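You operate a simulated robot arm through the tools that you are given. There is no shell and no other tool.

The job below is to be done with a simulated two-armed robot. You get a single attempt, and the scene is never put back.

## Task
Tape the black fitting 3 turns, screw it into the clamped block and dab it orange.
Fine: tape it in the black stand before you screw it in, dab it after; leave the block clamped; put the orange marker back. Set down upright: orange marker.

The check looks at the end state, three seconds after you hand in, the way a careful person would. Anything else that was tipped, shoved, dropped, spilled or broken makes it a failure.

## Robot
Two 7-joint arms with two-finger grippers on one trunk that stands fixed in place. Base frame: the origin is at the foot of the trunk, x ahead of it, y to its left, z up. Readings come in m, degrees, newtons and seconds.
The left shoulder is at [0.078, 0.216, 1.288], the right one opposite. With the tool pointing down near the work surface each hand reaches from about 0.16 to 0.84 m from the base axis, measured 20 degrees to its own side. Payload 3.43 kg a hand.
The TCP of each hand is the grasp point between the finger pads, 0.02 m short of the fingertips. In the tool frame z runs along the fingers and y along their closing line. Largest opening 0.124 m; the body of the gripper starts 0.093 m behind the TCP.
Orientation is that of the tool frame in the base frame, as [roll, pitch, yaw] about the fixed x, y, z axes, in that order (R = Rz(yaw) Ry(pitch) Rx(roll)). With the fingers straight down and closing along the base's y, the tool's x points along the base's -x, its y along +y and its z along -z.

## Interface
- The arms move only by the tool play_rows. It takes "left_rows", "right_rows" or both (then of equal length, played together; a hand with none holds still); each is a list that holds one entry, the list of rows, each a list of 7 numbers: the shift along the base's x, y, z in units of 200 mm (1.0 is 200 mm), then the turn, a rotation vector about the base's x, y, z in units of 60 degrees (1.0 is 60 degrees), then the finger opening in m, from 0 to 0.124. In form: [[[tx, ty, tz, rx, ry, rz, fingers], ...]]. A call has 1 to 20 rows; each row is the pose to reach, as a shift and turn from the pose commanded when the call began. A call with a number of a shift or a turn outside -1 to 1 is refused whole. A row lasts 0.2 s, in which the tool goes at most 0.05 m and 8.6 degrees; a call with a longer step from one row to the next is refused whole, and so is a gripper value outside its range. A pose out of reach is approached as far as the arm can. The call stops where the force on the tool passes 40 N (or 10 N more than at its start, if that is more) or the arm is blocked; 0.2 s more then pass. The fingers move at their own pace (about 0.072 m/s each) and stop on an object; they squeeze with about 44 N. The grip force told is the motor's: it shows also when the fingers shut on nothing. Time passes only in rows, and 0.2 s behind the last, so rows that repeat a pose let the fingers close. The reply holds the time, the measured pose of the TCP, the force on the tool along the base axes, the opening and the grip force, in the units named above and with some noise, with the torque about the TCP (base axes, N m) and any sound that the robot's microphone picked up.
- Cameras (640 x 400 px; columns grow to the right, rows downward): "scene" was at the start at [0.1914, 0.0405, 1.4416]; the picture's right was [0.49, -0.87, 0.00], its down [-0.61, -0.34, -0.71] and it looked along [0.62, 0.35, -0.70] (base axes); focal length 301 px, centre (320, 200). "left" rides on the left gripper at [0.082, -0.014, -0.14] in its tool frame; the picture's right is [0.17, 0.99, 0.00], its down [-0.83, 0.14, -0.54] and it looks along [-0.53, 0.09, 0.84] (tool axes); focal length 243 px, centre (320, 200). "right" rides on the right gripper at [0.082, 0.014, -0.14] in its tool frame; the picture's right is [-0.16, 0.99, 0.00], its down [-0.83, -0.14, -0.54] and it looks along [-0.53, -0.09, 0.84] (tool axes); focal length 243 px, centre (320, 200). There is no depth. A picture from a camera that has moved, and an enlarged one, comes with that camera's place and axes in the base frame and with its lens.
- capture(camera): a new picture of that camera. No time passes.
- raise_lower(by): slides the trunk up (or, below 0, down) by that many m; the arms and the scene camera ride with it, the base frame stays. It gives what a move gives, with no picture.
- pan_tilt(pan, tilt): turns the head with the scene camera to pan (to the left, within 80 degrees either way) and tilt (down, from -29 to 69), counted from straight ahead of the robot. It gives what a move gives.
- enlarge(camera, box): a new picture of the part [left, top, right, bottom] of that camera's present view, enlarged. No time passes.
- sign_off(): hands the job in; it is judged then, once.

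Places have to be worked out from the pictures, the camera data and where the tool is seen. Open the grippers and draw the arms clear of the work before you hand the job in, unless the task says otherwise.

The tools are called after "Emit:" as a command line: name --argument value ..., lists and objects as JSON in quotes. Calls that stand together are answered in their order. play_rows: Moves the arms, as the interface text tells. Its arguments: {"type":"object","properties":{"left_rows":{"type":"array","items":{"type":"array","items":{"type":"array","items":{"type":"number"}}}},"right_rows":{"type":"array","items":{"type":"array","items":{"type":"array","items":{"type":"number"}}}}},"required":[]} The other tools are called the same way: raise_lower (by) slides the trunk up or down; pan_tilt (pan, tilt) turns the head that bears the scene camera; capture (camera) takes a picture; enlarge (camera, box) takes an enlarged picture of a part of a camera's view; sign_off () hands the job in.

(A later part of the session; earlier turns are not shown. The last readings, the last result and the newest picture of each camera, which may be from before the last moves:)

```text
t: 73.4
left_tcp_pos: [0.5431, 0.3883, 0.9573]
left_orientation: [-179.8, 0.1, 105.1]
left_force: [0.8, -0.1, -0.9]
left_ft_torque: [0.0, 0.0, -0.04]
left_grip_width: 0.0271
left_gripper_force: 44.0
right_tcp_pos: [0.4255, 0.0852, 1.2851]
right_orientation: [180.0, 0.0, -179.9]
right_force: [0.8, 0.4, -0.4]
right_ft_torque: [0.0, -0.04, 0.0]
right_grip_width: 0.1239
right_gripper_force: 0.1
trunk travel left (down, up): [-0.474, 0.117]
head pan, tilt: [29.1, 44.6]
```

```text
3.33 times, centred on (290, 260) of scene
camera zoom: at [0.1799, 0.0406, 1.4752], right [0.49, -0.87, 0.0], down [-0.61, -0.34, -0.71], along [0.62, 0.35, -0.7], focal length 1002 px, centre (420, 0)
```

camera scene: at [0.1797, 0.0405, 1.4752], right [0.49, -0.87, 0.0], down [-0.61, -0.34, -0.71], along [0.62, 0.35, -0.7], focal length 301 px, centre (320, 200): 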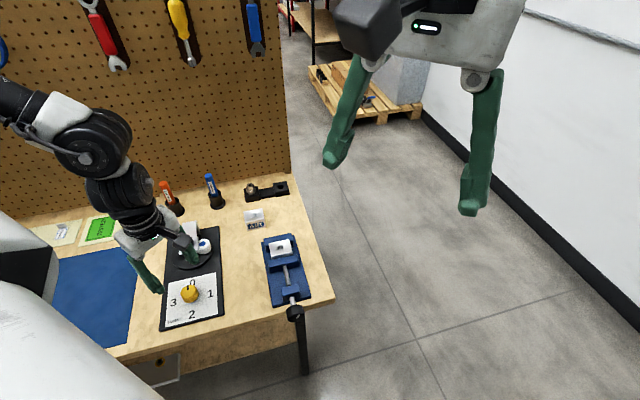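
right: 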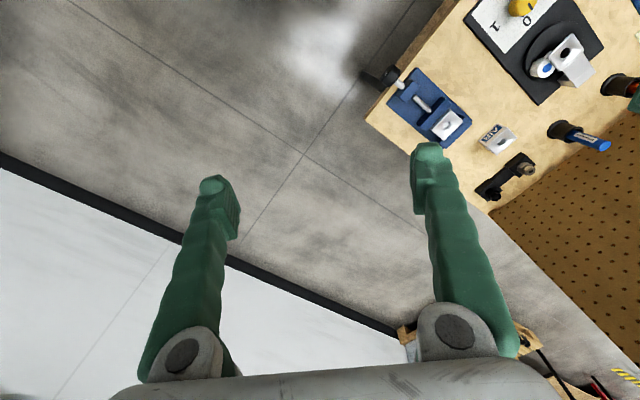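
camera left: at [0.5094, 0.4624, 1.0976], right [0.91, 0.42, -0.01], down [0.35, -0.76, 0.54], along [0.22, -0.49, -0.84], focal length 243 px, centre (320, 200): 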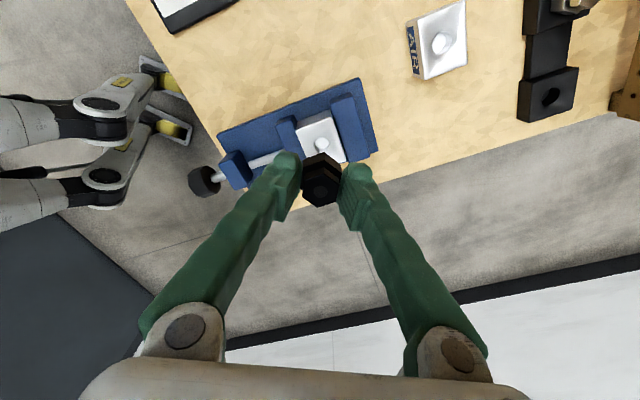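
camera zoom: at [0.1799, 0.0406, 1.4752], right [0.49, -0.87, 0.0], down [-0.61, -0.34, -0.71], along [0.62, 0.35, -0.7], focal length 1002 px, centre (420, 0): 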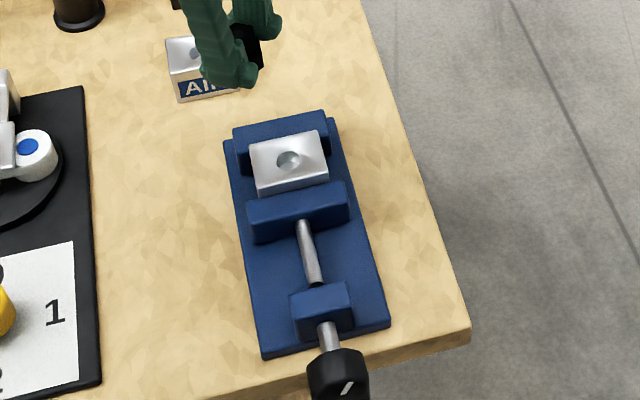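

I'm over the vise area. I'll zoom the hand camera on the clamped block and the held fitting for alignment.

Emit:
enlarge --camera "left" --box '[240, 80, 400, 200]'

Emit:
enlarge --camera "left" --box '[290, 120, 350, 210]'

Emit:
enlarge --camera "scene" --box '[255, 225, 320, 275]'

```text
3.33 times, centred on (320, 140) of left
camera zoom: at [0.5094, 0.4624, 1.0976], right [0.91, 0.42, -0.01], down [0.35, -0.76, 0.54], along [0.22, -0.49, -0.84], focal length 809 px, centre (320, 400)
```

zoom: 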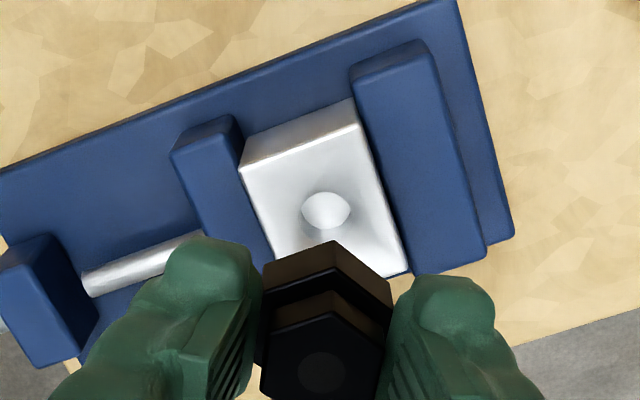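

```text
4.44 times, centred on (320, 165) of left
camera zoom: at [0.5094, 0.4624, 1.0976], right [0.91, 0.42, -0.01], down [0.35, -0.76, 0.54], along [0.22, -0.49, -0.84], focal length 1078 px, centre (320, 356)
```

zoom: 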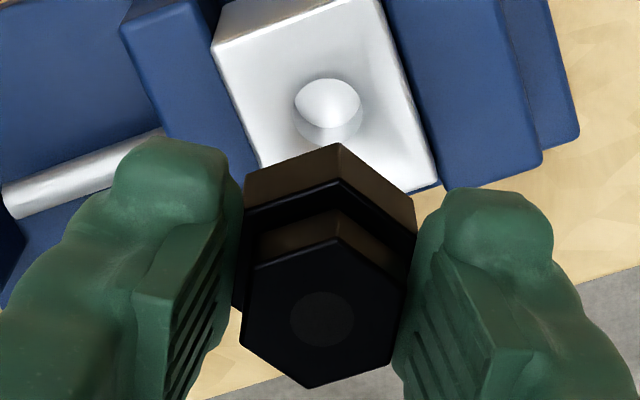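

```text
8.00 times, centred on (288, 250) of scene
camera zoom: at [0.1799, 0.0406, 1.4752], right [0.49, -0.87, 0.0], down [-0.61, -0.34, -0.71], along [0.62, 0.35, -0.7], focal length 2406 px, centre (580, -200)
```

zoom: 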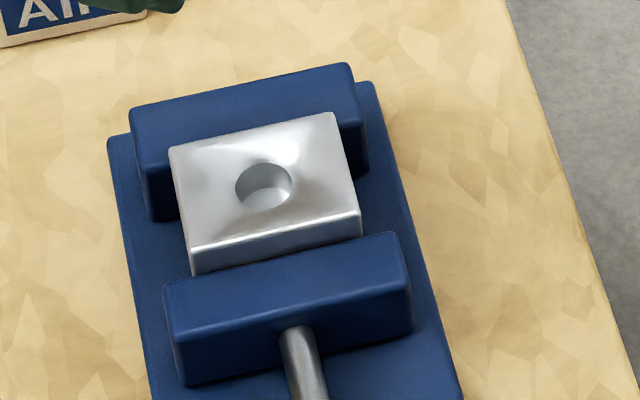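

The hole comes out at about (0.552, 0.369) with the block top near z = 0.815, just above the jaws. I'll move the fitting over it and come down so the stub ends ~1.5 cm above the block.

Emit:
play_rows --left_rows '[[[0.03, -0.06, -0.1, 0, 0, 0, 0.01], [0.0475, -0.0935, -0.2, 0, 0, 0, 0.01], [0.0475, -0.0935, -0.32, 0, 0, 0, 0.01], [0.0475, -0.0935, -0.4385, 0, 0, 0, 0.01], [0.0475, -0.0935, -0.4385, 0, 0, 0, 0.01]]]'

Emit:
enlarge --camera "left" --box '[260, 100, 390, 210]'

Emit:
enlarge --camera "scene" --box '[250, 215, 320, 275]'

```text
t: 74.6
left_tcp_pos: [0.552, 0.3699, 0.8694]
left_orientation: [-179.7, 0.1, 105.0]
left_force: [-0.4, 0.5, -0.7]
left_ft_torque: [-0.02, -0.01, 0.0]
left_grip_width: 0.0273
left_gripper_force: 43.8
right_tcp_pos: [0.4254, 0.0848, 1.2843]
right_orientation: [179.9, 0.0, -179.9]
right_force: [-0.2, -0.2, 0.4]
right_ft_torque: [0.0, -0.01, 0.01]
right_grip_width: 0.124
right_gripper_force: 0.1
trunk travel left (down, up): [-0.474, 0.117]
head pan, tilt: [29.1, 44.6]
```

```text
3.64 times, centred on (325, 155) of left
camera zoom: at [0.5185, 0.4445, 1.0096], right [0.91, 0.42, -0.01], down [0.35, -0.76, 0.54], along [0.22, -0.49, -0.84], focal length 882 px, centre (302, 364)
```

zoom: 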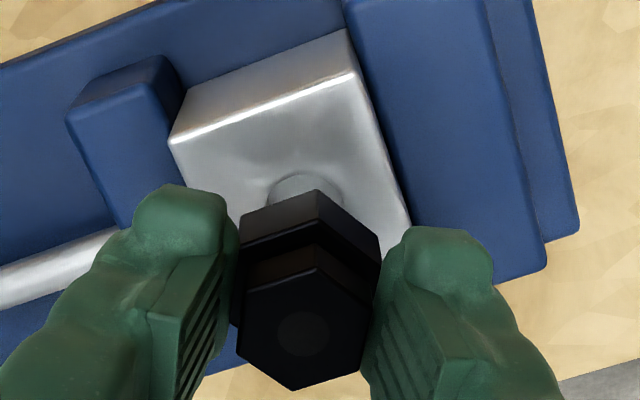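

```text
6.67 times, centred on (285, 245) of scene
camera zoom: at [0.1792, 0.0404, 1.4753], right [0.49, -0.87, 0.0], down [-0.61, -0.34, -0.71], along [0.62, 0.35, -0.7], focal length 2005 px, centre (553, -100)
```

zoom: 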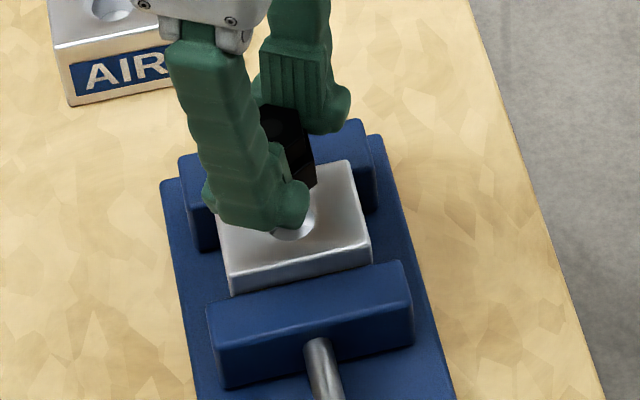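

In the hand view the hole and the fitting axis coincide within about half a millimetre. I'll lower slowly to find the thread start.

Emit:
play_rows --left_rows '[[[0, 0, -0.03, 0, 0, 0, 0.01], [0, 0, -0.06, 0, 0, 0, 0.01], [0, 0, -0.07, 0, 0, 0, 0.01], [0, 0, -0.08, 0, 0, 0, 0.01]]]'

Emit:
play_rows --left_rows '[[[0, 0, -0.005, 0, 0, 0, 0.01], [0, 0, -0.01, 0, 0, 0, 0.01], [0, 0, -0.015, 0, 0, 0, 0.01]]]'

```text
t: 75.6
left_tcp_pos: [0.5535, 0.3691, 0.8548]
left_orientation: [-179.7, 0.0, 105.0]
left_force: [-0.1, -0.1, -0.2]
left_ft_torque: [-0.01, -0.01, -0.03]
left_grip_width: 0.0269
left_gripper_force: 44.2
right_tcp_pos: [0.4261, 0.085, 1.2848]
right_orientation: [180.0, 0.0, -179.9]
right_force: [0.9, -0.5, -0.1]
right_ft_torque: [-0.01, -0.02, 0.0]
right_grip_width: 0.1239
right_gripper_force: 0.0
trunk travel left (down, up): [-0.474, 0.117]
head pan, tilt: [29.1, 44.6]
```

```text
t: 76.4
left_tcp_pos: [0.5536, 0.3695, 0.8519]
left_orientation: [-179.7, 0.1, 105.0]
left_force: [1.1, -1.1, -0.4]
left_ft_torque: [-0.02, -0.01, 0.0]
left_grip_width: 0.0269
left_gripper_force: 44.1
right_tcp_pos: [0.4258, 0.0846, 1.2822]
right_orientation: [-179.9, 0.0, -179.9]
right_force: [0.7, 0.3, 0.3]
right_ft_torque: [-0.03, 0.0, -0.01]
right_grip_width: 0.1239
right_gripper_force: 0.1
trunk travel left (down, up): [-0.474, 0.117]
head pan, tilt: [29.1, 44.6]
```

No contact yet at z ≈ 0.851. Continuing down in 1 mm steps.

Emit:
play_rows --left_rows '[[[0, 0, -0.005, 0, 0, 0, 0.01], [0, 0, -0.01, 0, 0, 0, 0.01], [0, 0, -0.015, 0, 0, 0, 0.01], [0, 0, -0.02, 0, 0, 0, 0.01]]]'

Emit:
enlarge --camera "left" --box '[260, 100, 390, 210]'

Emit:
enlarge --camera "scene" --box '[250, 215, 320, 275]'

```text
t: 77.4
left_tcp_pos: [0.5537, 0.3684, 0.8472]
left_orientation: [-179.8, 0.2, 105.0]
left_force: [3.2, -7.9, 3.1]
left_ft_torque: [-0.29, -0.1, -0.02]
left_grip_width: 0.0268
left_gripper_force: 43.8
right_tcp_pos: [0.4268, 0.0837, 1.2836]
right_orientation: [180.0, -0.1, -179.8]
right_force: [0.2, 0.8, -0.9]
right_ft_torque: [0.0, 0.0, 0.02]
right_grip_width: 0.1239
right_gripper_force: 0.1
trunk travel left (down, up): [-0.474, 0.117]
head pan, tilt: [29.1, 44.6]
```

```text
3.64 times, centred on (325, 155) of left
camera zoom: at [0.5191, 0.443, 0.9875], right [0.91, 0.41, 0.0], down [0.35, -0.76, 0.54], along [0.22, -0.49, -0.84], focal length 882 px, centre (302, 364)
```

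zoom: 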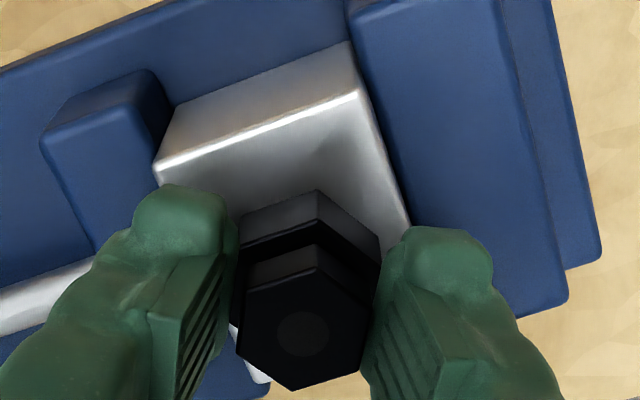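

```text
6.67 times, centred on (285, 245) of scene
camera zoom: at [0.1797, 0.0394, 1.4753], right [0.49, -0.87, 0.0], down [-0.61, -0.34, -0.71], along [0.62, 0.35, -0.7], focal length 2005 px, centre (553, -100)
```

zoom: 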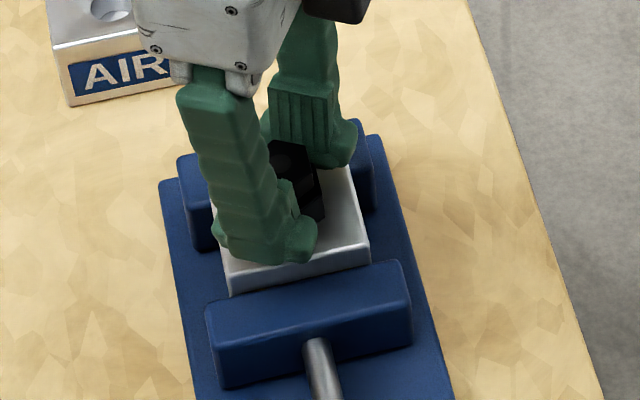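

The stub is entering with a light side contact pushing toward -y and +x. I'll shift 1.3 mm that way and keep lowering gently.

Emit:
play_rows --left_rows '[[[0.002, -0.005, 0, 0, 0, 0, 0.01], [0.003, -0.0075, -0.005, 0, 0, 0, 0.01], [0.003, -0.0075, -0.01, 0, 0, 0, 0.01]]]'

```text
t: 78.2
left_tcp_pos: [0.554, 0.3689, 0.8473]
left_orientation: [-179.9, 0.0, 105.1]
left_force: [2.6, -1.2, 20.7]
left_ft_torque: [-0.08, -0.05, -0.01]
left_grip_width: 0.0271
left_gripper_force: 43.9
right_tcp_pos: [0.4235, 0.0843, 1.2864]
right_orientation: [179.9, 0.1, -179.9]
right_force: [0.1, 0.0, -0.1]
right_ft_torque: [-0.02, -0.01, -0.02]
right_grip_width: 0.1241
right_gripper_force: 0.0
trunk travel left (down, up): [-0.474, 0.117]
head pan, tilt: [29.1, 44.6]
```

Vertical contact of 21 N with little side load: the thread start is centred. I'll turn clockwise 60° under this light push and watch the force and height.

Emit:
play_rows --left_rows '[[[0, 0, 0, 0, 0, -0.125, 0.01], [0, 0, 0, 0, 0, -0.25, 0.01], [0, 0, 0, 0, 0, -0.375, 0.01], [0, 0, 0, 0, 0, -0.5, 0.01], [0, 0, 0, 0, 0, -0.625, 0.01], [0, 0, 0, 0, 0, -0.75, 0.01], [0, 0, 0, 0, 0, -0.875, 0.01], [0, 0, 0, 0, 0, -1.0, 0.01]]]'

Emit:
enlarge --camera "left" --box '[260, 100, 390, 210]'

Emit:
enlarge --camera "scene" --box '[250, 215, 320, 275]'

```text
t: 80.0
left_tcp_pos: [0.5517, 0.3671, 0.8464]
left_orientation: [-179.7, 0.0, 44.9]
left_force: [-1.2, 6.1, 26.5]
left_ft_torque: [0.21, -0.04, -0.01]
left_grip_width: 0.0269
left_gripper_force: 43.4
right_tcp_pos: [0.4226, 0.0836, 1.2845]
right_orientation: [-180.0, 0.1, -179.9]
right_force: [0.1, -0.8, 0.0]
right_ft_torque: [-0.03, 0.02, -0.02]
right_grip_width: 0.1237
right_gripper_force: 0.0
trunk travel left (down, up): [-0.474, 0.117]
head pan, tilt: [29.1, 44.6]
```

```text
3.64 times, centred on (325, 155) of left
camera zoom: at [0.6006, 0.4341, 0.9859], right [0.81, -0.58, -0.01], down [-0.49, -0.69, 0.54], along [-0.32, -0.44, -0.84], focal length 882 px, centre (302, 364)
```

zoom: 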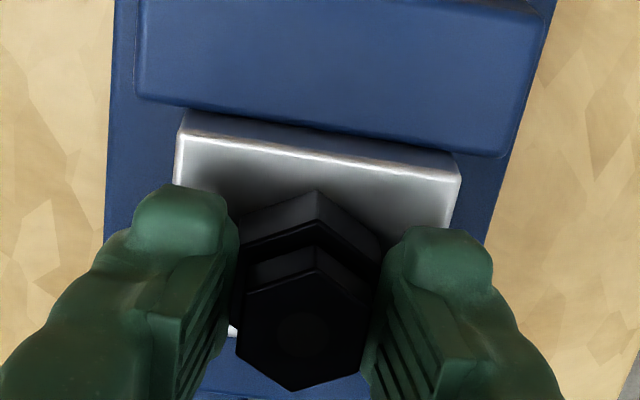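

```text
6.67 times, centred on (285, 245) of scene
camera zoom: at [0.1771, 0.0398, 1.4756], right [0.49, -0.87, 0.0], down [-0.61, -0.34, -0.71], along [0.62, 0.35, -0.7], focal length 2005 px, centre (553, -100)
```

zoom: 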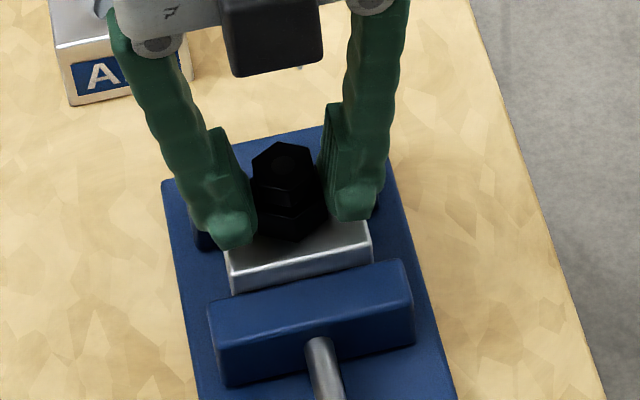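

Height has hardly changed so far. Since the wrist has room, I'll keep turning in the same grip for another 120°.

Emit:
play_rows --left_rows '[[[0, 0, 0, 0, 0, -0.125, 0.01], [0, 0, 0, 0, 0, -0.25, 0.01], [0, 0, 0, 0, 0, -0.375, 0.01], [0, 0, 0, 0, 0, -0.5, 0.01], [0, 0, 0, 0, 0, -0.625, 0.01], [0, 0, 0, 0, 0, -0.75, 0.01], [0, 0, 0, 0, 0, -0.875, 0.01], [0, 0, 0, 0, 0, -1.0, 0.01]]]'

Emit:
play_rows --left_rows '[[[0, 0, 0, 0, 0, -0.125, 0.01], [0, 0, 0, 0, 0, -0.25, 0.01], [0, 0, 0, 0, 0, -0.375, 0.01], [0, 0, 0, 0, 0, -0.5, 0.01], [0, 0, 0, 0, 0, -0.625, 0.01], [0, 0, 0, 0, 0, -0.75, 0.01], [0, 0, 0, 0, 0, -0.875, 0.01], [0, 0, 0, 0, 0, -1.0, 0.01]]]'

```text
t: 81.8
left_tcp_pos: [0.551, 0.3698, 0.8459]
left_orientation: [-179.6, 0.2, -15.0]
left_force: [-6.0, 16.0, 19.7]
left_ft_torque: [0.3, 0.32, 0.01]
left_grip_width: 0.027
left_gripper_force: 43.3
right_tcp_pos: [0.4226, 0.0856, 1.2848]
right_orientation: [179.9, 0.1, 180.0]
right_force: [0.3, -0.5, 0.4]
right_ft_torque: [0.0, 0.0, 0.03]
right_grip_width: 0.1241
right_gripper_force: 0.0
trunk travel left (down, up): [-0.474, 0.117]
head pan, tilt: [29.1, 44.6]
```

```text
t: 83.6
left_tcp_pos: [0.5526, 0.3708, 0.8454]
left_orientation: [-179.7, 0.2, -75.0]
left_force: [1.7, 21.4, 10.4]
left_ft_torque: [0.44, 0.09, 0.02]
left_grip_width: 0.0268
left_gripper_force: 43.7
right_tcp_pos: [0.4241, 0.0863, 1.2845]
right_orientation: [-179.9, 0.0, -179.9]
right_force: [-0.5, 0.3, 0.2]
right_ft_torque: [0.01, 0.01, -0.01]
right_grip_width: 0.1239
right_gripper_force: 0.0
trunk travel left (down, up): [-0.474, 0.117]
head pan, tilt: [29.1, 44.6]
```

The thread has caught: height drops about 0.5 mm per 60° and the push force is falling. A side load from a ~1.7 mm grip offset is building, so I'll open, recentre, turn back 60° (hex symmetry), and regrip.

Emit:
play_rows --left_rows '[[[0, 0, 0, 0, 0, 0, 0.035], [0, 0, 0, 0, 0, 0, 0.042], [0, 0.0085, 0, 0, 0, 0, 0.042], [0, 0.0085, 0, 0, 0, 0.142, 0.042], [0, 0.0085, 0, 0, 0, 0.284, 0.042], [0, 0.0085, 0, 0, 0, 0.426, 0.042], [0, 0.0085, 0, 0, 0, 0.568, 0.042], [0, 0.0085, 0, 0, 0, 0.71, 0.042], [0, 0.0085, 0, 0, 0, 0.852, 0.042], [0, 0.0085, 0, 0, 0, 0.994, 0.042], [0, 0.0085, 0, 0, 0, 1.0, 0.042]]]'

Emit:
enlarge --camera "left" --box '[240, 100, 400, 210]'

Emit:
enlarge --camera "scene" --box '[250, 215, 320, 275]'

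```text
t: 86.0
left_tcp_pos: [0.5538, 0.3693, 0.8451]
left_orientation: [-179.7, 0.1, -14.8]
left_force: [0.5, -0.3, 0.2]
left_ft_torque: [-0.01, 0.0, -0.02]
left_grip_width: 0.042
left_gripper_force: 0.0
right_tcp_pos: [0.4255, 0.0858, 1.2846]
right_orientation: [180.0, 0.0, -179.9]
right_force: [-0.2, 0.1, -0.9]
right_ft_torque: [-0.02, -0.02, 0.01]
right_grip_width: 0.1241
right_gripper_force: 0.2
trunk travel left (down, up): [-0.474, 0.117]
head pan, tilt: [29.1, 44.6]
```

```text
3.64 times, centred on (320, 155) of left
camera zoom: at [0.6363, 0.3599, 0.9848], right [-0.09, -1.0, -0.01], down [-0.84, 0.08, 0.54], along [-0.54, 0.05, -0.84], focal length 882 px, centre (320, 364)
```

zoom: 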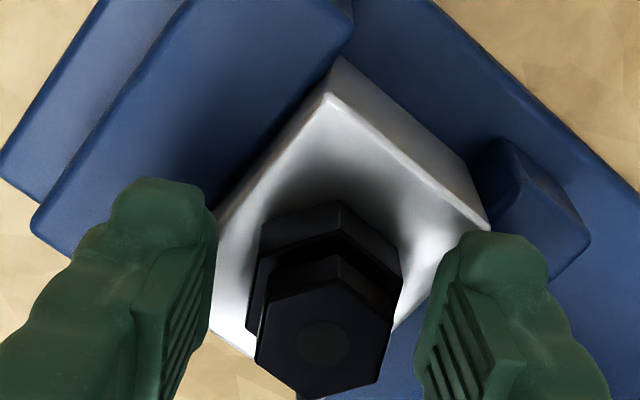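

```text
6.67 times, centred on (285, 245) of scene
camera zoom: at [0.1797, 0.0405, 1.4752], right [0.49, -0.87, 0.0], down [-0.61, -0.34, -0.71], along [0.62, 0.35, -0.7], focal length 2005 px, centre (553, -100)
```

zoom: 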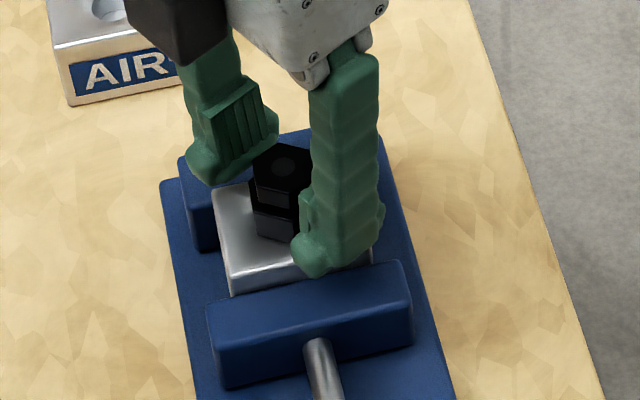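

The fitting stands upright in the thread with its flats parallel to the pads. I'll close and turn another 60° with a small follow-down, ending gripped so I can read force and torque.

Emit:
play_rows --left_rows '[[[-0.004, 0.002, 0, 0, 0, 0, 0.03], [-0.004, 0.002, 0, 0, 0, 0, 0.01], [-0.004, 0.002, 0, 0, 0, 0, 0.01], [-0.004, 0.002, 0, 0, 0, -0.142, 0.01], [-0.004, 0.002, -0.001, 0, 0, -0.284, 0.01], [-0.004, 0.002, -0.001, 0, 0, -0.426, 0.01], [-0.004, 0.002, -0.0015, 0, 0, -0.568, 0.01], [-0.004, 0.002, -0.002, 0, 0, -0.71, 0.01], [-0.004, 0.002, -0.0025, 0, 0, -0.852, 0.01], [-0.004, 0.002, -0.0025, 0, 0, -0.994, 0.01]]]'

```text
t: 88.2
left_tcp_pos: [0.5537, 0.3689, 0.8453]
left_orientation: [-179.7, 0.2, -74.8]
left_force: [2.3, -4.4, -1.1]
left_ft_torque: [-0.19, -0.02, -0.03]
left_grip_width: 0.027
left_gripper_force: 44.1
right_tcp_pos: [0.4271, 0.0842, 1.284]
right_orientation: [180.0, 0.1, -179.9]
right_force: [-0.2, 0.4, 0.5]
right_ft_torque: [-0.02, -0.01, 0.0]
right_grip_width: 0.124
right_gripper_force: 0.0
trunk travel left (down, up): [-0.474, 0.117]
head pan, tilt: [29.1, 44.6]
```

Forces are near zero, so the follow-down matches. I'll run a full ratchet cycle: open, back 60°, close, turn 60°.

Emit:
play_rows --left_rows '[[[0, 0, 0, 0, 0, 0, 0.035], [0, 0, 0, 0, 0, 0, 0.042], [0, 0, 0, 0, 0, 0.142, 0.042], [0, 0, 0, 0, 0, 0.284, 0.042], [0, 0, 0, 0, 0, 0.426, 0.042], [0, 0, 0, 0, 0, 0.568, 0.042], [0, 0, 0, 0, 0, 0.71, 0.042], [0, 0, 0, 0, 0, 0.852, 0.042], [0, 0, 0, 0, 0, 0.994, 0.042], [0, 0, 0, 0, 0, 0.994, 0.03], [0, 0, 0, 0, 0, 0.994, 0.01], [0, 0, 0, 0, 0, 0.994, 0.01], [0, 0, -0.0005, 0, 0, 0.852, 0.01], [0, 0, -0.001, 0, 0, 0.71, 0.01], [0, 0, -0.001, 0, 0, 0.568, 0.01], [0, 0, -0.0015, 0, 0, 0.426, 0.01], [0, 0, -0.002, 0, 0, 0.284, 0.01], [0, 0, -0.0025, 0, 0, 0.142, 0.01], [0, 0, -0.0025, 0, 0, 0, 0.01]]]'

Emit:
enlarge --camera "scene" --box '[250, 215, 320, 275]'

Emit:
enlarge --camera "left" --box '[240, 100, 400, 210]'

```text
t: 92.2
left_tcp_pos: [0.5532, 0.3703, 0.8443]
left_orientation: [-179.7, 0.1, -74.7]
left_force: [1.4, -1.0, 0.5]
left_ft_torque: [-0.1, 0.02, 0.01]
left_grip_width: 0.0268
left_gripper_force: 43.8
right_tcp_pos: [0.4254, 0.0845, 1.2835]
right_orientation: [179.9, 0.1, -179.8]
right_force: [0.3, 0.5, 0.3]
right_ft_torque: [0.0, 0.01, -0.02]
right_grip_width: 0.124
right_gripper_force: 0.1
trunk travel left (down, up): [-0.474, 0.117]
head pan, tilt: [29.1, 44.6]
```

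```text
6.67 times, centred on (285, 245) of scene
camera zoom: at [0.1799, 0.0404, 1.4752], right [0.49, -0.87, 0.0], down [-0.61, -0.34, -0.71], along [0.62, 0.35, -0.7], focal length 2005 px, centre (553, -100)
```

zoom: 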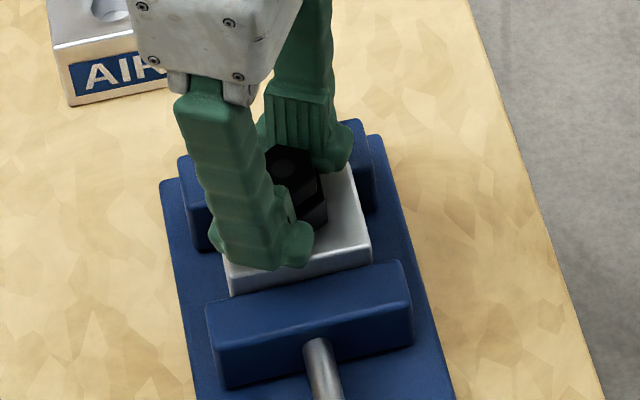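

```text
3.64 times, centred on (320, 155) of left
camera zoom: at [0.587, 0.293, 0.9835], right [-0.91, -0.42, -0.01], down [-0.36, 0.76, 0.54], along [-0.22, 0.49, -0.84], focal length 882 px, centre (320, 364)
```

zoom: 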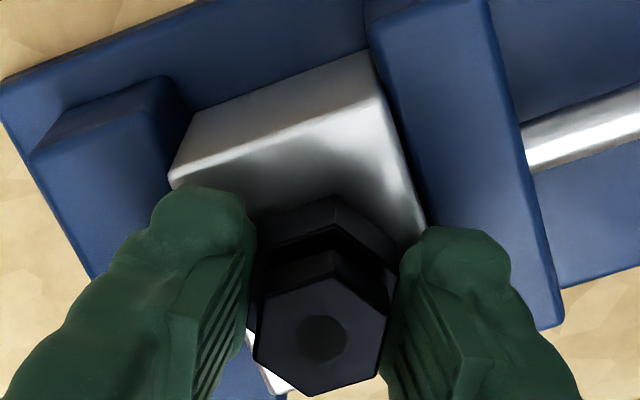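

The ratchet works cleanly, with 300° done and tiny forces. I'll run three more cycles.

Emit:
play_rows --left_rows '[[[0, 0, 0, 0, 0, 0, 0.035], [0, 0, 0, 0, 0, 0, 0.042], [0, 0, 0, 0, 0, 0.142, 0.042], [0, 0, 0, 0, 0, 0.284, 0.042], [0, 0, 0, 0, 0, 0.426, 0.042], [0, 0, 0, 0, 0, 0.568, 0.042], [0, 0, 0, 0, 0, 0.71, 0.042], [0, 0, 0, 0, 0, 0.852, 0.042], [0, 0, 0, 0, 0, 0.994, 0.042], [0, 0, 0, 0, 0, 0.994, 0.03], [0, 0, 0, 0, 0, 0.994, 0.01], [0, 0, 0, 0, 0, 0.994, 0.01], [0, 0, -0.0005, 0, 0, 0.852, 0.01], [0, 0, -0.001, 0, 0, 0.71, 0.01], [0, 0, -0.001, 0, 0, 0.568, 0.01], [0, 0, -0.0015, 0, 0, 0.426, 0.01], [0, 0, -0.002, 0, 0, 0.284, 0.01], [0, 0, -0.0025, 0, 0, 0.142, 0.01], [0, 0, -0.0025, 0, 0, 0, 0.01]]]'

Emit:
play_rows --left_rows '[[[0, 0, 0, 0, 0, 0, 0.035], [0, 0, 0, 0, 0, 0, 0.042], [0, 0, 0, 0, 0, 0.142, 0.042], [0, 0, 0, 0, 0, 0.284, 0.042], [0, 0, 0, 0, 0, 0.426, 0.042], [0, 0, 0, 0, 0, 0.568, 0.042], [0, 0, 0, 0, 0, 0.71, 0.042], [0, 0, 0, 0, 0, 0.852, 0.042], [0, 0, 0, 0, 0, 0.994, 0.042], [0, 0, 0, 0, 0, 0.994, 0.03], [0, 0, 0, 0, 0, 0.994, 0.01], [0, 0, 0, 0, 0, 0.994, 0.01], [0, 0, -0.0005, 0, 0, 0.852, 0.01], [0, 0, -0.001, 0, 0, 0.71, 0.01], [0, 0, -0.001, 0, 0, 0.568, 0.01], [0, 0, -0.0015, 0, 0, 0.426, 0.01], [0, 0, -0.002, 0, 0, 0.284, 0.01], [0, 0, -0.0025, 0, 0, 0.142, 0.01], [0, 0, -0.0025, 0, 0, 0, 0.01]]]'

Emit:
play_rows --left_rows '[[[0, 0, 0, 0, 0, 0, 0.035], [0, 0, 0, 0, 0, 0, 0.042], [0, 0, 0, 0, 0, 0.142, 0.042], [0, 0, 0, 0, 0, 0.284, 0.042], [0, 0, 0, 0, 0, 0.426, 0.042], [0, 0, 0, 0, 0, 0.568, 0.042], [0, 0, 0, 0, 0, 0.71, 0.042], [0, 0, 0, 0, 0, 0.852, 0.042], [0, 0, 0, 0, 0, 0.994, 0.042], [0, 0, 0, 0, 0, 0.994, 0.03], [0, 0, 0, 0, 0, 0.994, 0.01], [0, 0, 0, 0, 0, 0.994, 0.01], [0, 0, -0.0005, 0, 0, 0.852, 0.01], [0, 0, -0.001, 0, 0, 0.71, 0.01], [0, 0, -0.001, 0, 0, 0.568, 0.01], [0, 0, -0.0015, 0, 0, 0.426, 0.01], [0, 0, -0.002, 0, 0, 0.284, 0.01], [0, 0, -0.0025, 0, 0, 0.142, 0.01], [0, 0, -0.0025, 0, 0, 0, 0.01]]]'

Emit:
enlarge --camera "scene" --box '[250, 215, 320, 275]'

Emit:
enlarge --camera "left" --box '[240, 100, 400, 210]'

```text
t: 96.2
left_tcp_pos: [0.5516, 0.3705, 0.8444]
left_orientation: [-179.7, 0.1, -74.6]
left_force: [1.0, -1.0, -0.5]
left_ft_torque: [-0.08, 0.08, 0.01]
left_grip_width: 0.0269
left_gripper_force: 44.2
right_tcp_pos: [0.4261, 0.0851, 1.2837]
right_orientation: [-180.0, 0.1, -179.9]
right_force: [-0.7, 0.5, -0.4]
right_ft_torque: [-0.01, -0.04, -0.04]
right_grip_width: 0.124
right_gripper_force: 0.1
trunk travel left (down, up): [-0.474, 0.117]
head pan, tilt: [29.1, 44.6]
```

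```text
t: 100.2
left_tcp_pos: [0.552, 0.3702, 0.8425]
left_orientation: [-179.7, 0.3, -74.8]
left_force: [1.7, 1.9, 1.4]
left_ft_torque: [0.05, -0.03, 0.11]
left_grip_width: 0.0271
left_gripper_force: 43.9
right_tcp_pos: [0.4258, 0.0852, 1.2841]
right_orientation: [-180.0, 0.0, -179.8]
right_force: [0.4, 0.5, -0.3]
right_ft_torque: [-0.01, 0.03, -0.01]
right_grip_width: 0.1238
right_gripper_force: 0.0
trunk travel left (down, up): [-0.474, 0.117]
head pan, tilt: [29.1, 44.6]
```

```text
t: 104.2
left_tcp_pos: [0.5522, 0.3705, 0.8428]
left_orientation: [-179.7, 0.2, -74.7]
left_force: [2.0, 2.5, 1.0]
left_ft_torque: [0.07, -0.04, 0.12]
left_grip_width: 0.027
left_gripper_force: 44.0
right_tcp_pos: [0.4265, 0.0842, 1.2831]
right_orientation: [-180.0, 0.0, -179.9]
right_force: [-0.3, -0.5, -0.1]
right_ft_torque: [0.02, 0.01, 0.02]
right_grip_width: 0.1239
right_gripper_force: 0.0
trunk travel left (down, up): [-0.474, 0.117]
head pan, tilt: [29.1, 44.6]
```

```text
6.67 times, centred on (285, 245) of scene
camera zoom: at [0.1799, 0.0408, 1.4751], right [0.49, -0.87, 0.0], down [-0.61, -0.34, -0.71], along [0.62, 0.35, -0.7], focal length 2005 px, centre (553, -100)
```

zoom: 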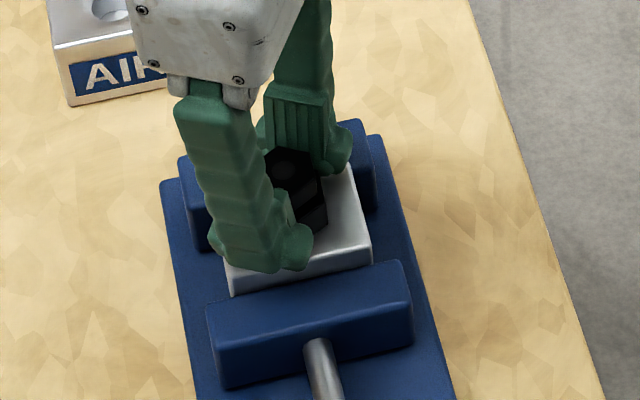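

```text
3.64 times, centred on (320, 155) of left
camera zoom: at [0.5869, 0.2935, 0.9817], right [-0.91, -0.42, -0.01], down [-0.36, 0.76, 0.54], along [-0.22, 0.49, -0.84], focal length 882 px, centre (320, 364)
```

zoom: 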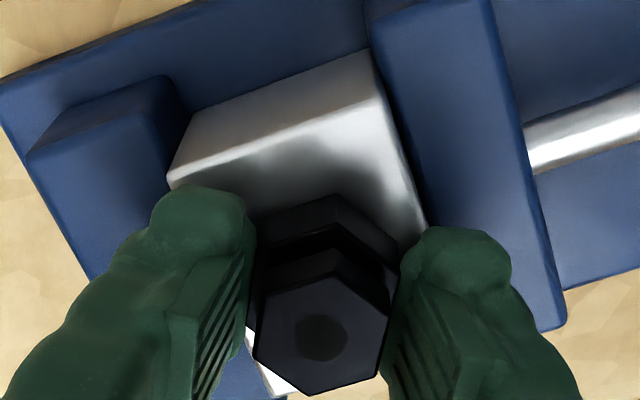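

Turned 480° so far; torque about z is now 0.12 N·m and the height is still dropping. I'll zoom in on the gap between the hex and the block.

Emit:
enlarge --camera "scene" --box '[278, 232, 306, 256]'

Emit:
enlarge --camera "left" --box '[295, 140, 355, 180]'

Emit:
enlarge --camera "right" --box '[360, 60, 480, 150]'

```text
16.00 times, centred on (292, 244) of scene
camera zoom: at [0.1799, 0.0408, 1.4751], right [0.49, -0.87, 0.0], down [-0.61, -0.34, -0.71], along [0.62, 0.35, -0.7], focal length 4812 px, centre (768, -504)
```

zoom: 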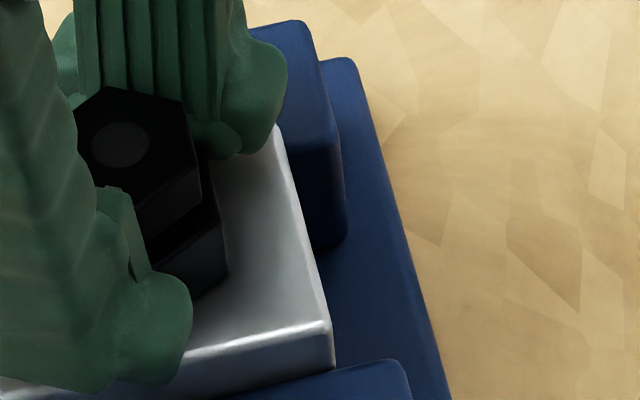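

```text
10.00 times, centred on (325, 160) of left
camera zoom: at [0.5869, 0.2935, 0.9817], right [-0.91, -0.42, -0.01], down [-0.36, 0.76, 0.54], along [-0.22, 0.49, -0.84], focal length 2426 px, centre (270, 600)
```

zoom: 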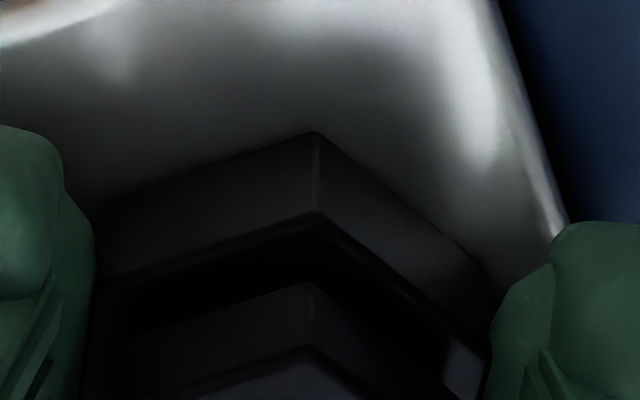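

```text
4.44 times, centred on (420, 105) of right
camera zoom: at [0.3428, 0.0988, 1.4246], right [0.16, 0.99, 0.0], down [0.83, -0.14, 0.54], along [0.53, -0.09, -0.84], focal length 1078 px, centre (-124, 622)
```

zoom: 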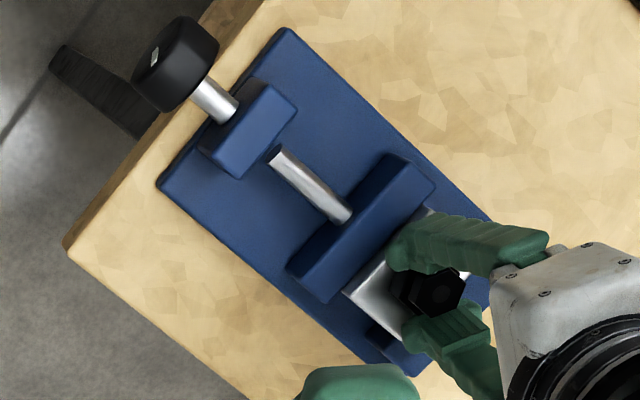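

Still hard to judge the gap, and the torque is low, so it is not yet tight. I'll do two more cycles, watching torque.

Emit:
play_rows --left_rows '[[[0, 0, 0, 0, 0, 0, 0.035], [0, 0, 0, 0, 0, 0, 0.042], [0, 0, 0, 0, 0, 0.142, 0.042], [0, 0, 0, 0, 0, 0.284, 0.042], [0, 0, 0, 0, 0, 0.426, 0.042], [0, 0, 0, 0, 0, 0.568, 0.042], [0, 0, 0, 0, 0, 0.71, 0.042], [0, 0, 0, 0, 0, 0.852, 0.042], [0, 0, 0, 0, 0, 0.994, 0.042], [0, 0, 0, 0, 0, 0.994, 0.03], [0, 0, 0, 0, 0, 0.994, 0.01], [0, 0, 0, 0, 0, 0.994, 0.01], [0, 0, -0.0005, 0, 0, 0.852, 0.01], [0, 0, -0.001, 0, 0, 0.71, 0.01], [0, 0, -0.001, 0, 0, 0.568, 0.01], [0, 0, -0.0015, 0, 0, 0.426, 0.01], [0, 0, -0.002, 0, 0, 0.284, 0.01], [0, 0, -0.0025, 0, 0, 0.142, 0.01], [0, 0, -0.0025, 0, 0, 0, 0.01]]]'

Emit:
play_rows --left_rows '[[[0, 0, 0, 0, 0, 0, 0.035], [0, 0, 0, 0, 0, 0, 0.042], [0, 0, 0, 0, 0, 0.142, 0.042], [0, 0, 0, 0, 0, 0.284, 0.042], [0, 0, 0, 0, 0, 0.426, 0.042], [0, 0, 0, 0, 0, 0.568, 0.042], [0, 0, 0, 0, 0, 0.71, 0.042], [0, 0, 0, 0, 0, 0.852, 0.042], [0, 0, 0, 0, 0, 0.994, 0.042], [0, 0, 0, 0, 0, 0.994, 0.03], [0, 0, 0, 0, 0, 0.994, 0.01], [0, 0, 0, 0, 0, 0.994, 0.01], [0, 0, -0.0005, 0, 0, 0.852, 0.01], [0, 0, -0.001, 0, 0, 0.71, 0.01], [0, 0, -0.001, 0, 0, 0.568, 0.01], [0, 0, -0.0015, 0, 0, 0.426, 0.01], [0, 0, -0.002, 0, 0, 0.284, 0.01], [0, 0, -0.0025, 0, 0, 0.142, 0.01], [0, 0, -0.0025, 0, 0, 0, 0.01]]]'

Emit:
enlarge --camera "left" --box '[240, 100, 400, 210]'

```text
t: 108.2
left_tcp_pos: [0.5534, 0.3708, 0.8424]
left_orientation: [-179.7, 0.1, -74.7]
left_force: [3.3, 3.1, 1.0]
left_ft_torque: [0.08, -0.01, 0.11]
left_grip_width: 0.027
left_gripper_force: 44.0
right_tcp_pos: [0.4255, 0.0837, 1.2832]
right_orientation: [179.9, 0.1, -179.8]
right_force: [0.1, 0.3, -0.8]
right_ft_torque: [-0.03, -0.02, 0.02]
right_grip_width: 0.1238
right_gripper_force: 0.1
trunk travel left (down, up): [-0.474, 0.117]
head pan, tilt: [29.1, 44.6]
```

```text
t: 112.2
left_tcp_pos: [0.5522, 0.3708, 0.8415]
left_orientation: [-179.7, 0.1, -74.7]
left_force: [0.9, 0.7, 0.6]
left_ft_torque: [0.02, 0.0, 0.15]
left_grip_width: 0.027
left_gripper_force: 44.7
right_tcp_pos: [0.4247, 0.0852, 1.2834]
right_orientation: [180.0, 0.0, -179.8]
right_force: [0.4, 0.4, 0.4]
right_ft_torque: [0.01, -0.01, -0.02]
right_grip_width: 0.1241
right_gripper_force: 0.1
trunk travel left (down, up): [-0.474, 0.117]
head pan, tilt: [29.1, 44.6]
```

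```text
3.64 times, centred on (320, 155) of left
camera zoom: at [0.587, 0.2931, 0.9809], right [-0.91, -0.42, -0.01], down [-0.36, 0.76, 0.54], along [-0.22, 0.49, -0.84], focal length 882 px, centre (320, 364)
```

zoom: 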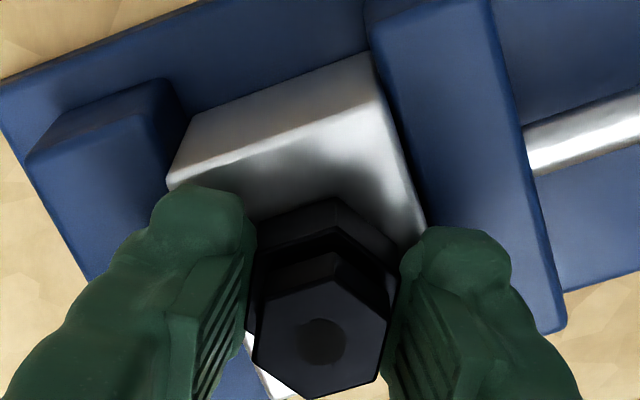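

The fitting seems to be sinking a bit slower than the hand. I'll take the same scene zoom to measure its actual descent.

Emit:
enlarge --camera "scene" --box '[278, 232, 306, 256]'

Emit:
enlarge --camera "left" --box '[295, 170, 345, 205]'

```text
16.00 times, centred on (292, 244) of scene
camera zoom: at [0.1798, 0.0406, 1.4752], right [0.49, -0.87, 0.0], down [-0.61, -0.34, -0.71], along [0.62, 0.35, -0.7], focal length 4812 px, centre (768, -504)
```

zoom: 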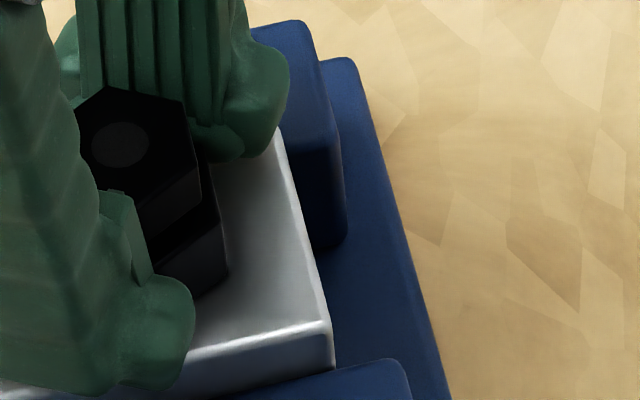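

```text
11.43 times, centred on (320, 188) of left
camera zoom: at [0.587, 0.2931, 0.9809], right [-0.91, -0.42, -0.01], down [-0.36, 0.76, 0.54], along [-0.22, 0.49, -0.84], focal length 2773 px, centre (320, 343)
```

zoom: 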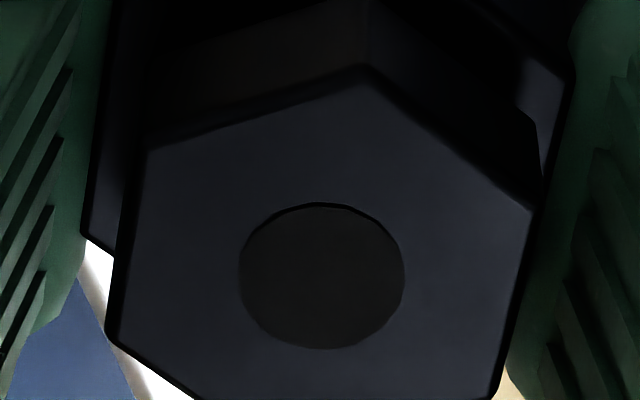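

The fitting's height did not change over the last two cycles while the hand went down ~1 mm. It may be seated, or the fingers may be slipping round the hex. I'll do one stroke in parts and look mid-turn.

Emit:
play_rows --left_rows '[[[0, 0, 0, 0, 0, 0, 0.035], [0, 0, 0, 0, 0, 0, 0.042], [0, 0, 0.005, 0, 0, 0.142, 0.042], [0, 0, 0.005, 0, 0, 0.284, 0.042], [0, 0, 0.005, 0, 0, 0.426, 0.042], [0, 0, 0.005, 0, 0, 0.568, 0.042], [0, 0, 0.005, 0, 0, 0.71, 0.042], [0, 0, 0.005, 0, 0, 0.852, 0.042], [0, 0, 0.005, 0, 0, 0.994, 0.042], [0, 0, 0.005, 0, 0, 0.994, 0.03], [0, 0, 0.005, 0, 0, 0.994, 0.01], [0, 0, 0.005, 0, 0, 0.994, 0.01]]]'

Emit:
enlarge --camera "scene" --box '[265, 225, 307, 260]'

Emit:
play_rows --left_rows '[[[0, 0, 0, 0, 0, -0.125, 0.01], [0, 0, 0, 0, 0, -0.25, 0.01], [0, 0, 0, 0, 0, -0.375, 0.01], [0, 0, 0, 0, 0, -0.5, 0.01]]]'

Emit:
enlarge --camera "scene" --box '[265, 225, 307, 260]'

Emit:
enlarge --camera "left" --box '[240, 100, 400, 210]'

```text
t: 114.8
left_tcp_pos: [0.5523, 0.3696, 0.8434]
left_orientation: [-179.7, 0.2, -15.0]
left_force: [-1.1, -3.8, 0.7]
left_ft_torque: [-0.07, 0.02, 0.03]
left_grip_width: 0.0272
left_gripper_force: 44.0
right_tcp_pos: [0.4253, 0.0847, 1.2844]
right_orientation: [180.0, -0.1, -179.9]
right_force: [-0.6, -0.3, -0.3]
right_ft_torque: [-0.02, -0.03, -0.02]
right_grip_width: 0.1241
right_gripper_force: 0.0
trunk travel left (down, up): [-0.474, 0.117]
head pan, tilt: [29.1, 44.6]
```

```text
11.43 times, centred on (286, 242) of scene
camera zoom: at [0.1796, 0.0402, 1.4752], right [0.49, -0.87, 0.0], down [-0.61, -0.34, -0.71], along [0.62, 0.35, -0.7], focal length 3437 px, centre (709, -286)
```

zoom: 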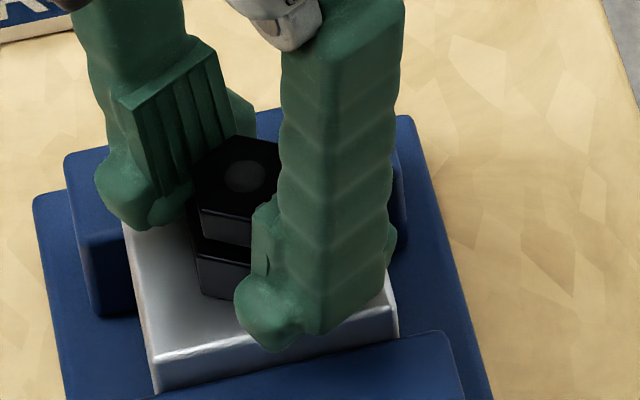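

```text
t: 115.8
left_tcp_pos: [0.5518, 0.3704, 0.8422]
left_orientation: [-179.8, 0.3, -45.0]
left_force: [-1.0, -1.3, 1.3]
left_ft_torque: [0.02, 0.01, 0.82]
left_grip_width: 0.0311
left_gripper_force: 44.0
right_tcp_pos: [0.4245, 0.0846, 1.2837]
right_orientation: [179.9, 0.0, -179.9]
right_force: [0.0, 0.1, 0.0]
right_ft_torque: [-0.01, 0.0, -0.01]
right_grip_width: 0.1242
right_gripper_force: 0.1
trunk travel left (down, up): [-0.474, 0.117]
head pan, tilt: [29.1, 44.6]
```

```text
11.43 times, centred on (286, 242) of scene
camera zoom: at [0.1795, 0.0402, 1.4752], right [0.49, -0.87, 0.0], down [-0.61, -0.34, -0.71], along [0.62, 0.35, -0.7], focal length 3437 px, centre (709, -286)
```

zoom: 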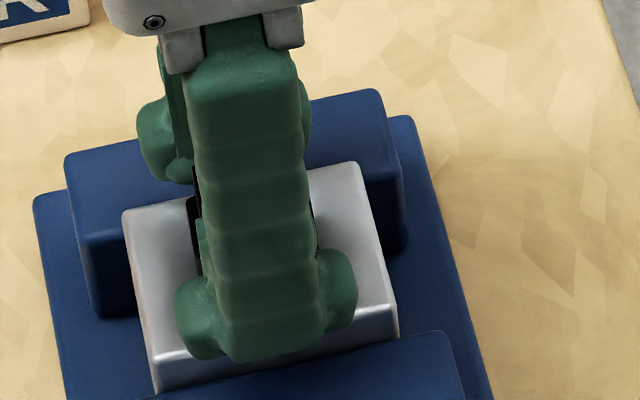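

```text
3.64 times, centred on (320, 155) of left
camera zoom: at [0.6197, 0.3196, 0.9824], right [-0.58, -0.81, -0.01], down [-0.69, 0.49, 0.54], along [-0.44, 0.32, -0.84], focal length 882 px, centre (320, 364)
```

zoom: 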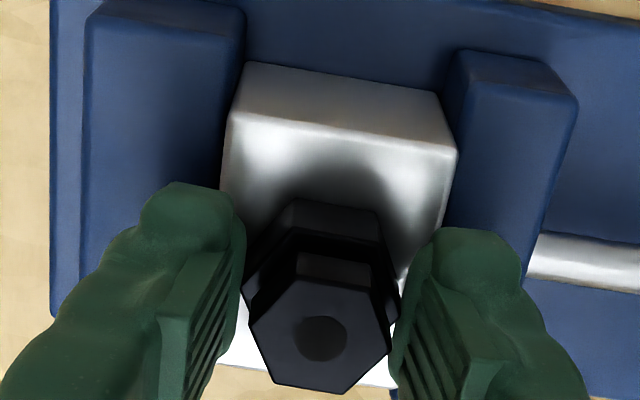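

That answers it: at mid-turn the torque is 0.82 N·m, the fingers have spread to 31 mm over the hex corners, and the fitting isn't turning. It is tight. I'll open, rise straight up, and inspect how it sits in the block.

Emit:
play_rows --left_rows '[[[0, 0, 0, 0, 0, 0.1, 0.035], [0, 0, 0, 0, 0, 0.2, 0.05], [0, 0, 0, 0, 0, 0.2, 0.06], [0, 0, 0.1, 0, 0, 0.2, 0.06], [0, 0, 0.25, 0, 0, 0.2, 0.06], [0, 0, 0.45, 0, 0, 0.2, 0.06], [0, 0, 0.65, 0, 0, 0.2, 0.06]]]'

Emit:
enlarge --camera "scene" --box '[265, 225, 307, 260]'

Emit:
enlarge --camera "left" --box '[240, 80, 400, 190]'

Emit:
enlarge --camera "right" --box '[380, 80, 480, 150]'

```text
t: 117.4
left_tcp_pos: [0.5513, 0.3693, 0.9724]
left_orientation: [-179.8, 0.2, -33.1]
left_force: [-1.7, 0.0, -0.1]
left_ft_torque: [0.04, -0.01, 0.02]
left_grip_width: 0.0602
left_gripper_force: 0.0
right_tcp_pos: [0.4245, 0.0848, 1.284]
right_orientation: [-180.0, 0.1, -179.9]
right_force: [-0.1, -0.2, 0.8]
right_ft_torque: [0.03, -0.02, 0.02]
right_grip_width: 0.1244
right_gripper_force: 0.0
trunk travel left (down, up): [-0.474, 0.117]
head pan, tilt: [29.1, 44.6]
```

```text
11.43 times, centred on (286, 242) of scene
camera zoom: at [0.1784, 0.0398, 1.4754], right [0.49, -0.87, 0.0], down [-0.61, -0.34, -0.71], along [0.62, 0.35, -0.7], focal length 3437 px, centre (709, -286)
```

zoom: 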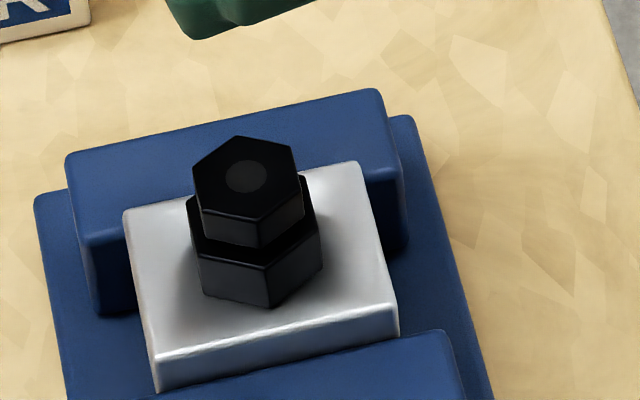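

```text
3.64 times, centred on (320, 135) of left
camera zoom: at [0.6273, 0.3341, 1.1128], right [-0.4, -0.92, -0.01], down [-0.77, 0.33, 0.54], along [-0.49, 0.22, -0.84], focal length 882 px, centre (320, 436)
```

zoom: 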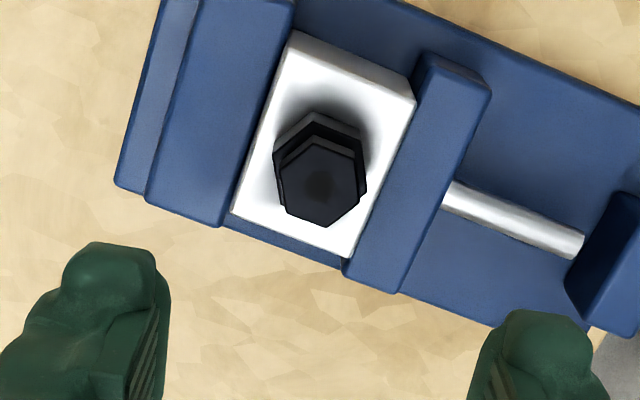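

```text
5.71 times, centred on (430, 115) of right
camera zoom: at [0.3413, 0.0979, 1.4251], right [0.16, 0.99, 0.0], down [0.83, -0.14, 0.54], along [0.53, -0.09, -0.84], focal length 1386 px, centre (-309, 686)
```

zoom: 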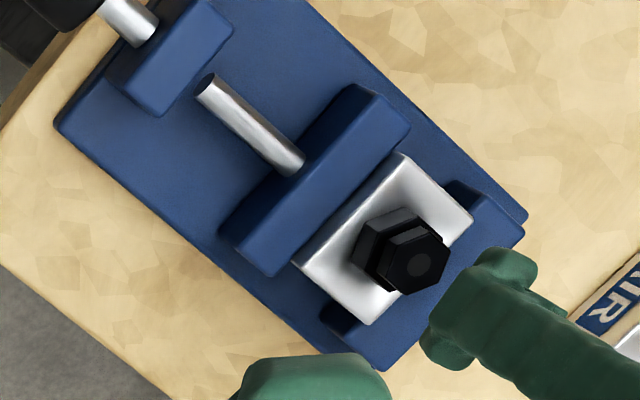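

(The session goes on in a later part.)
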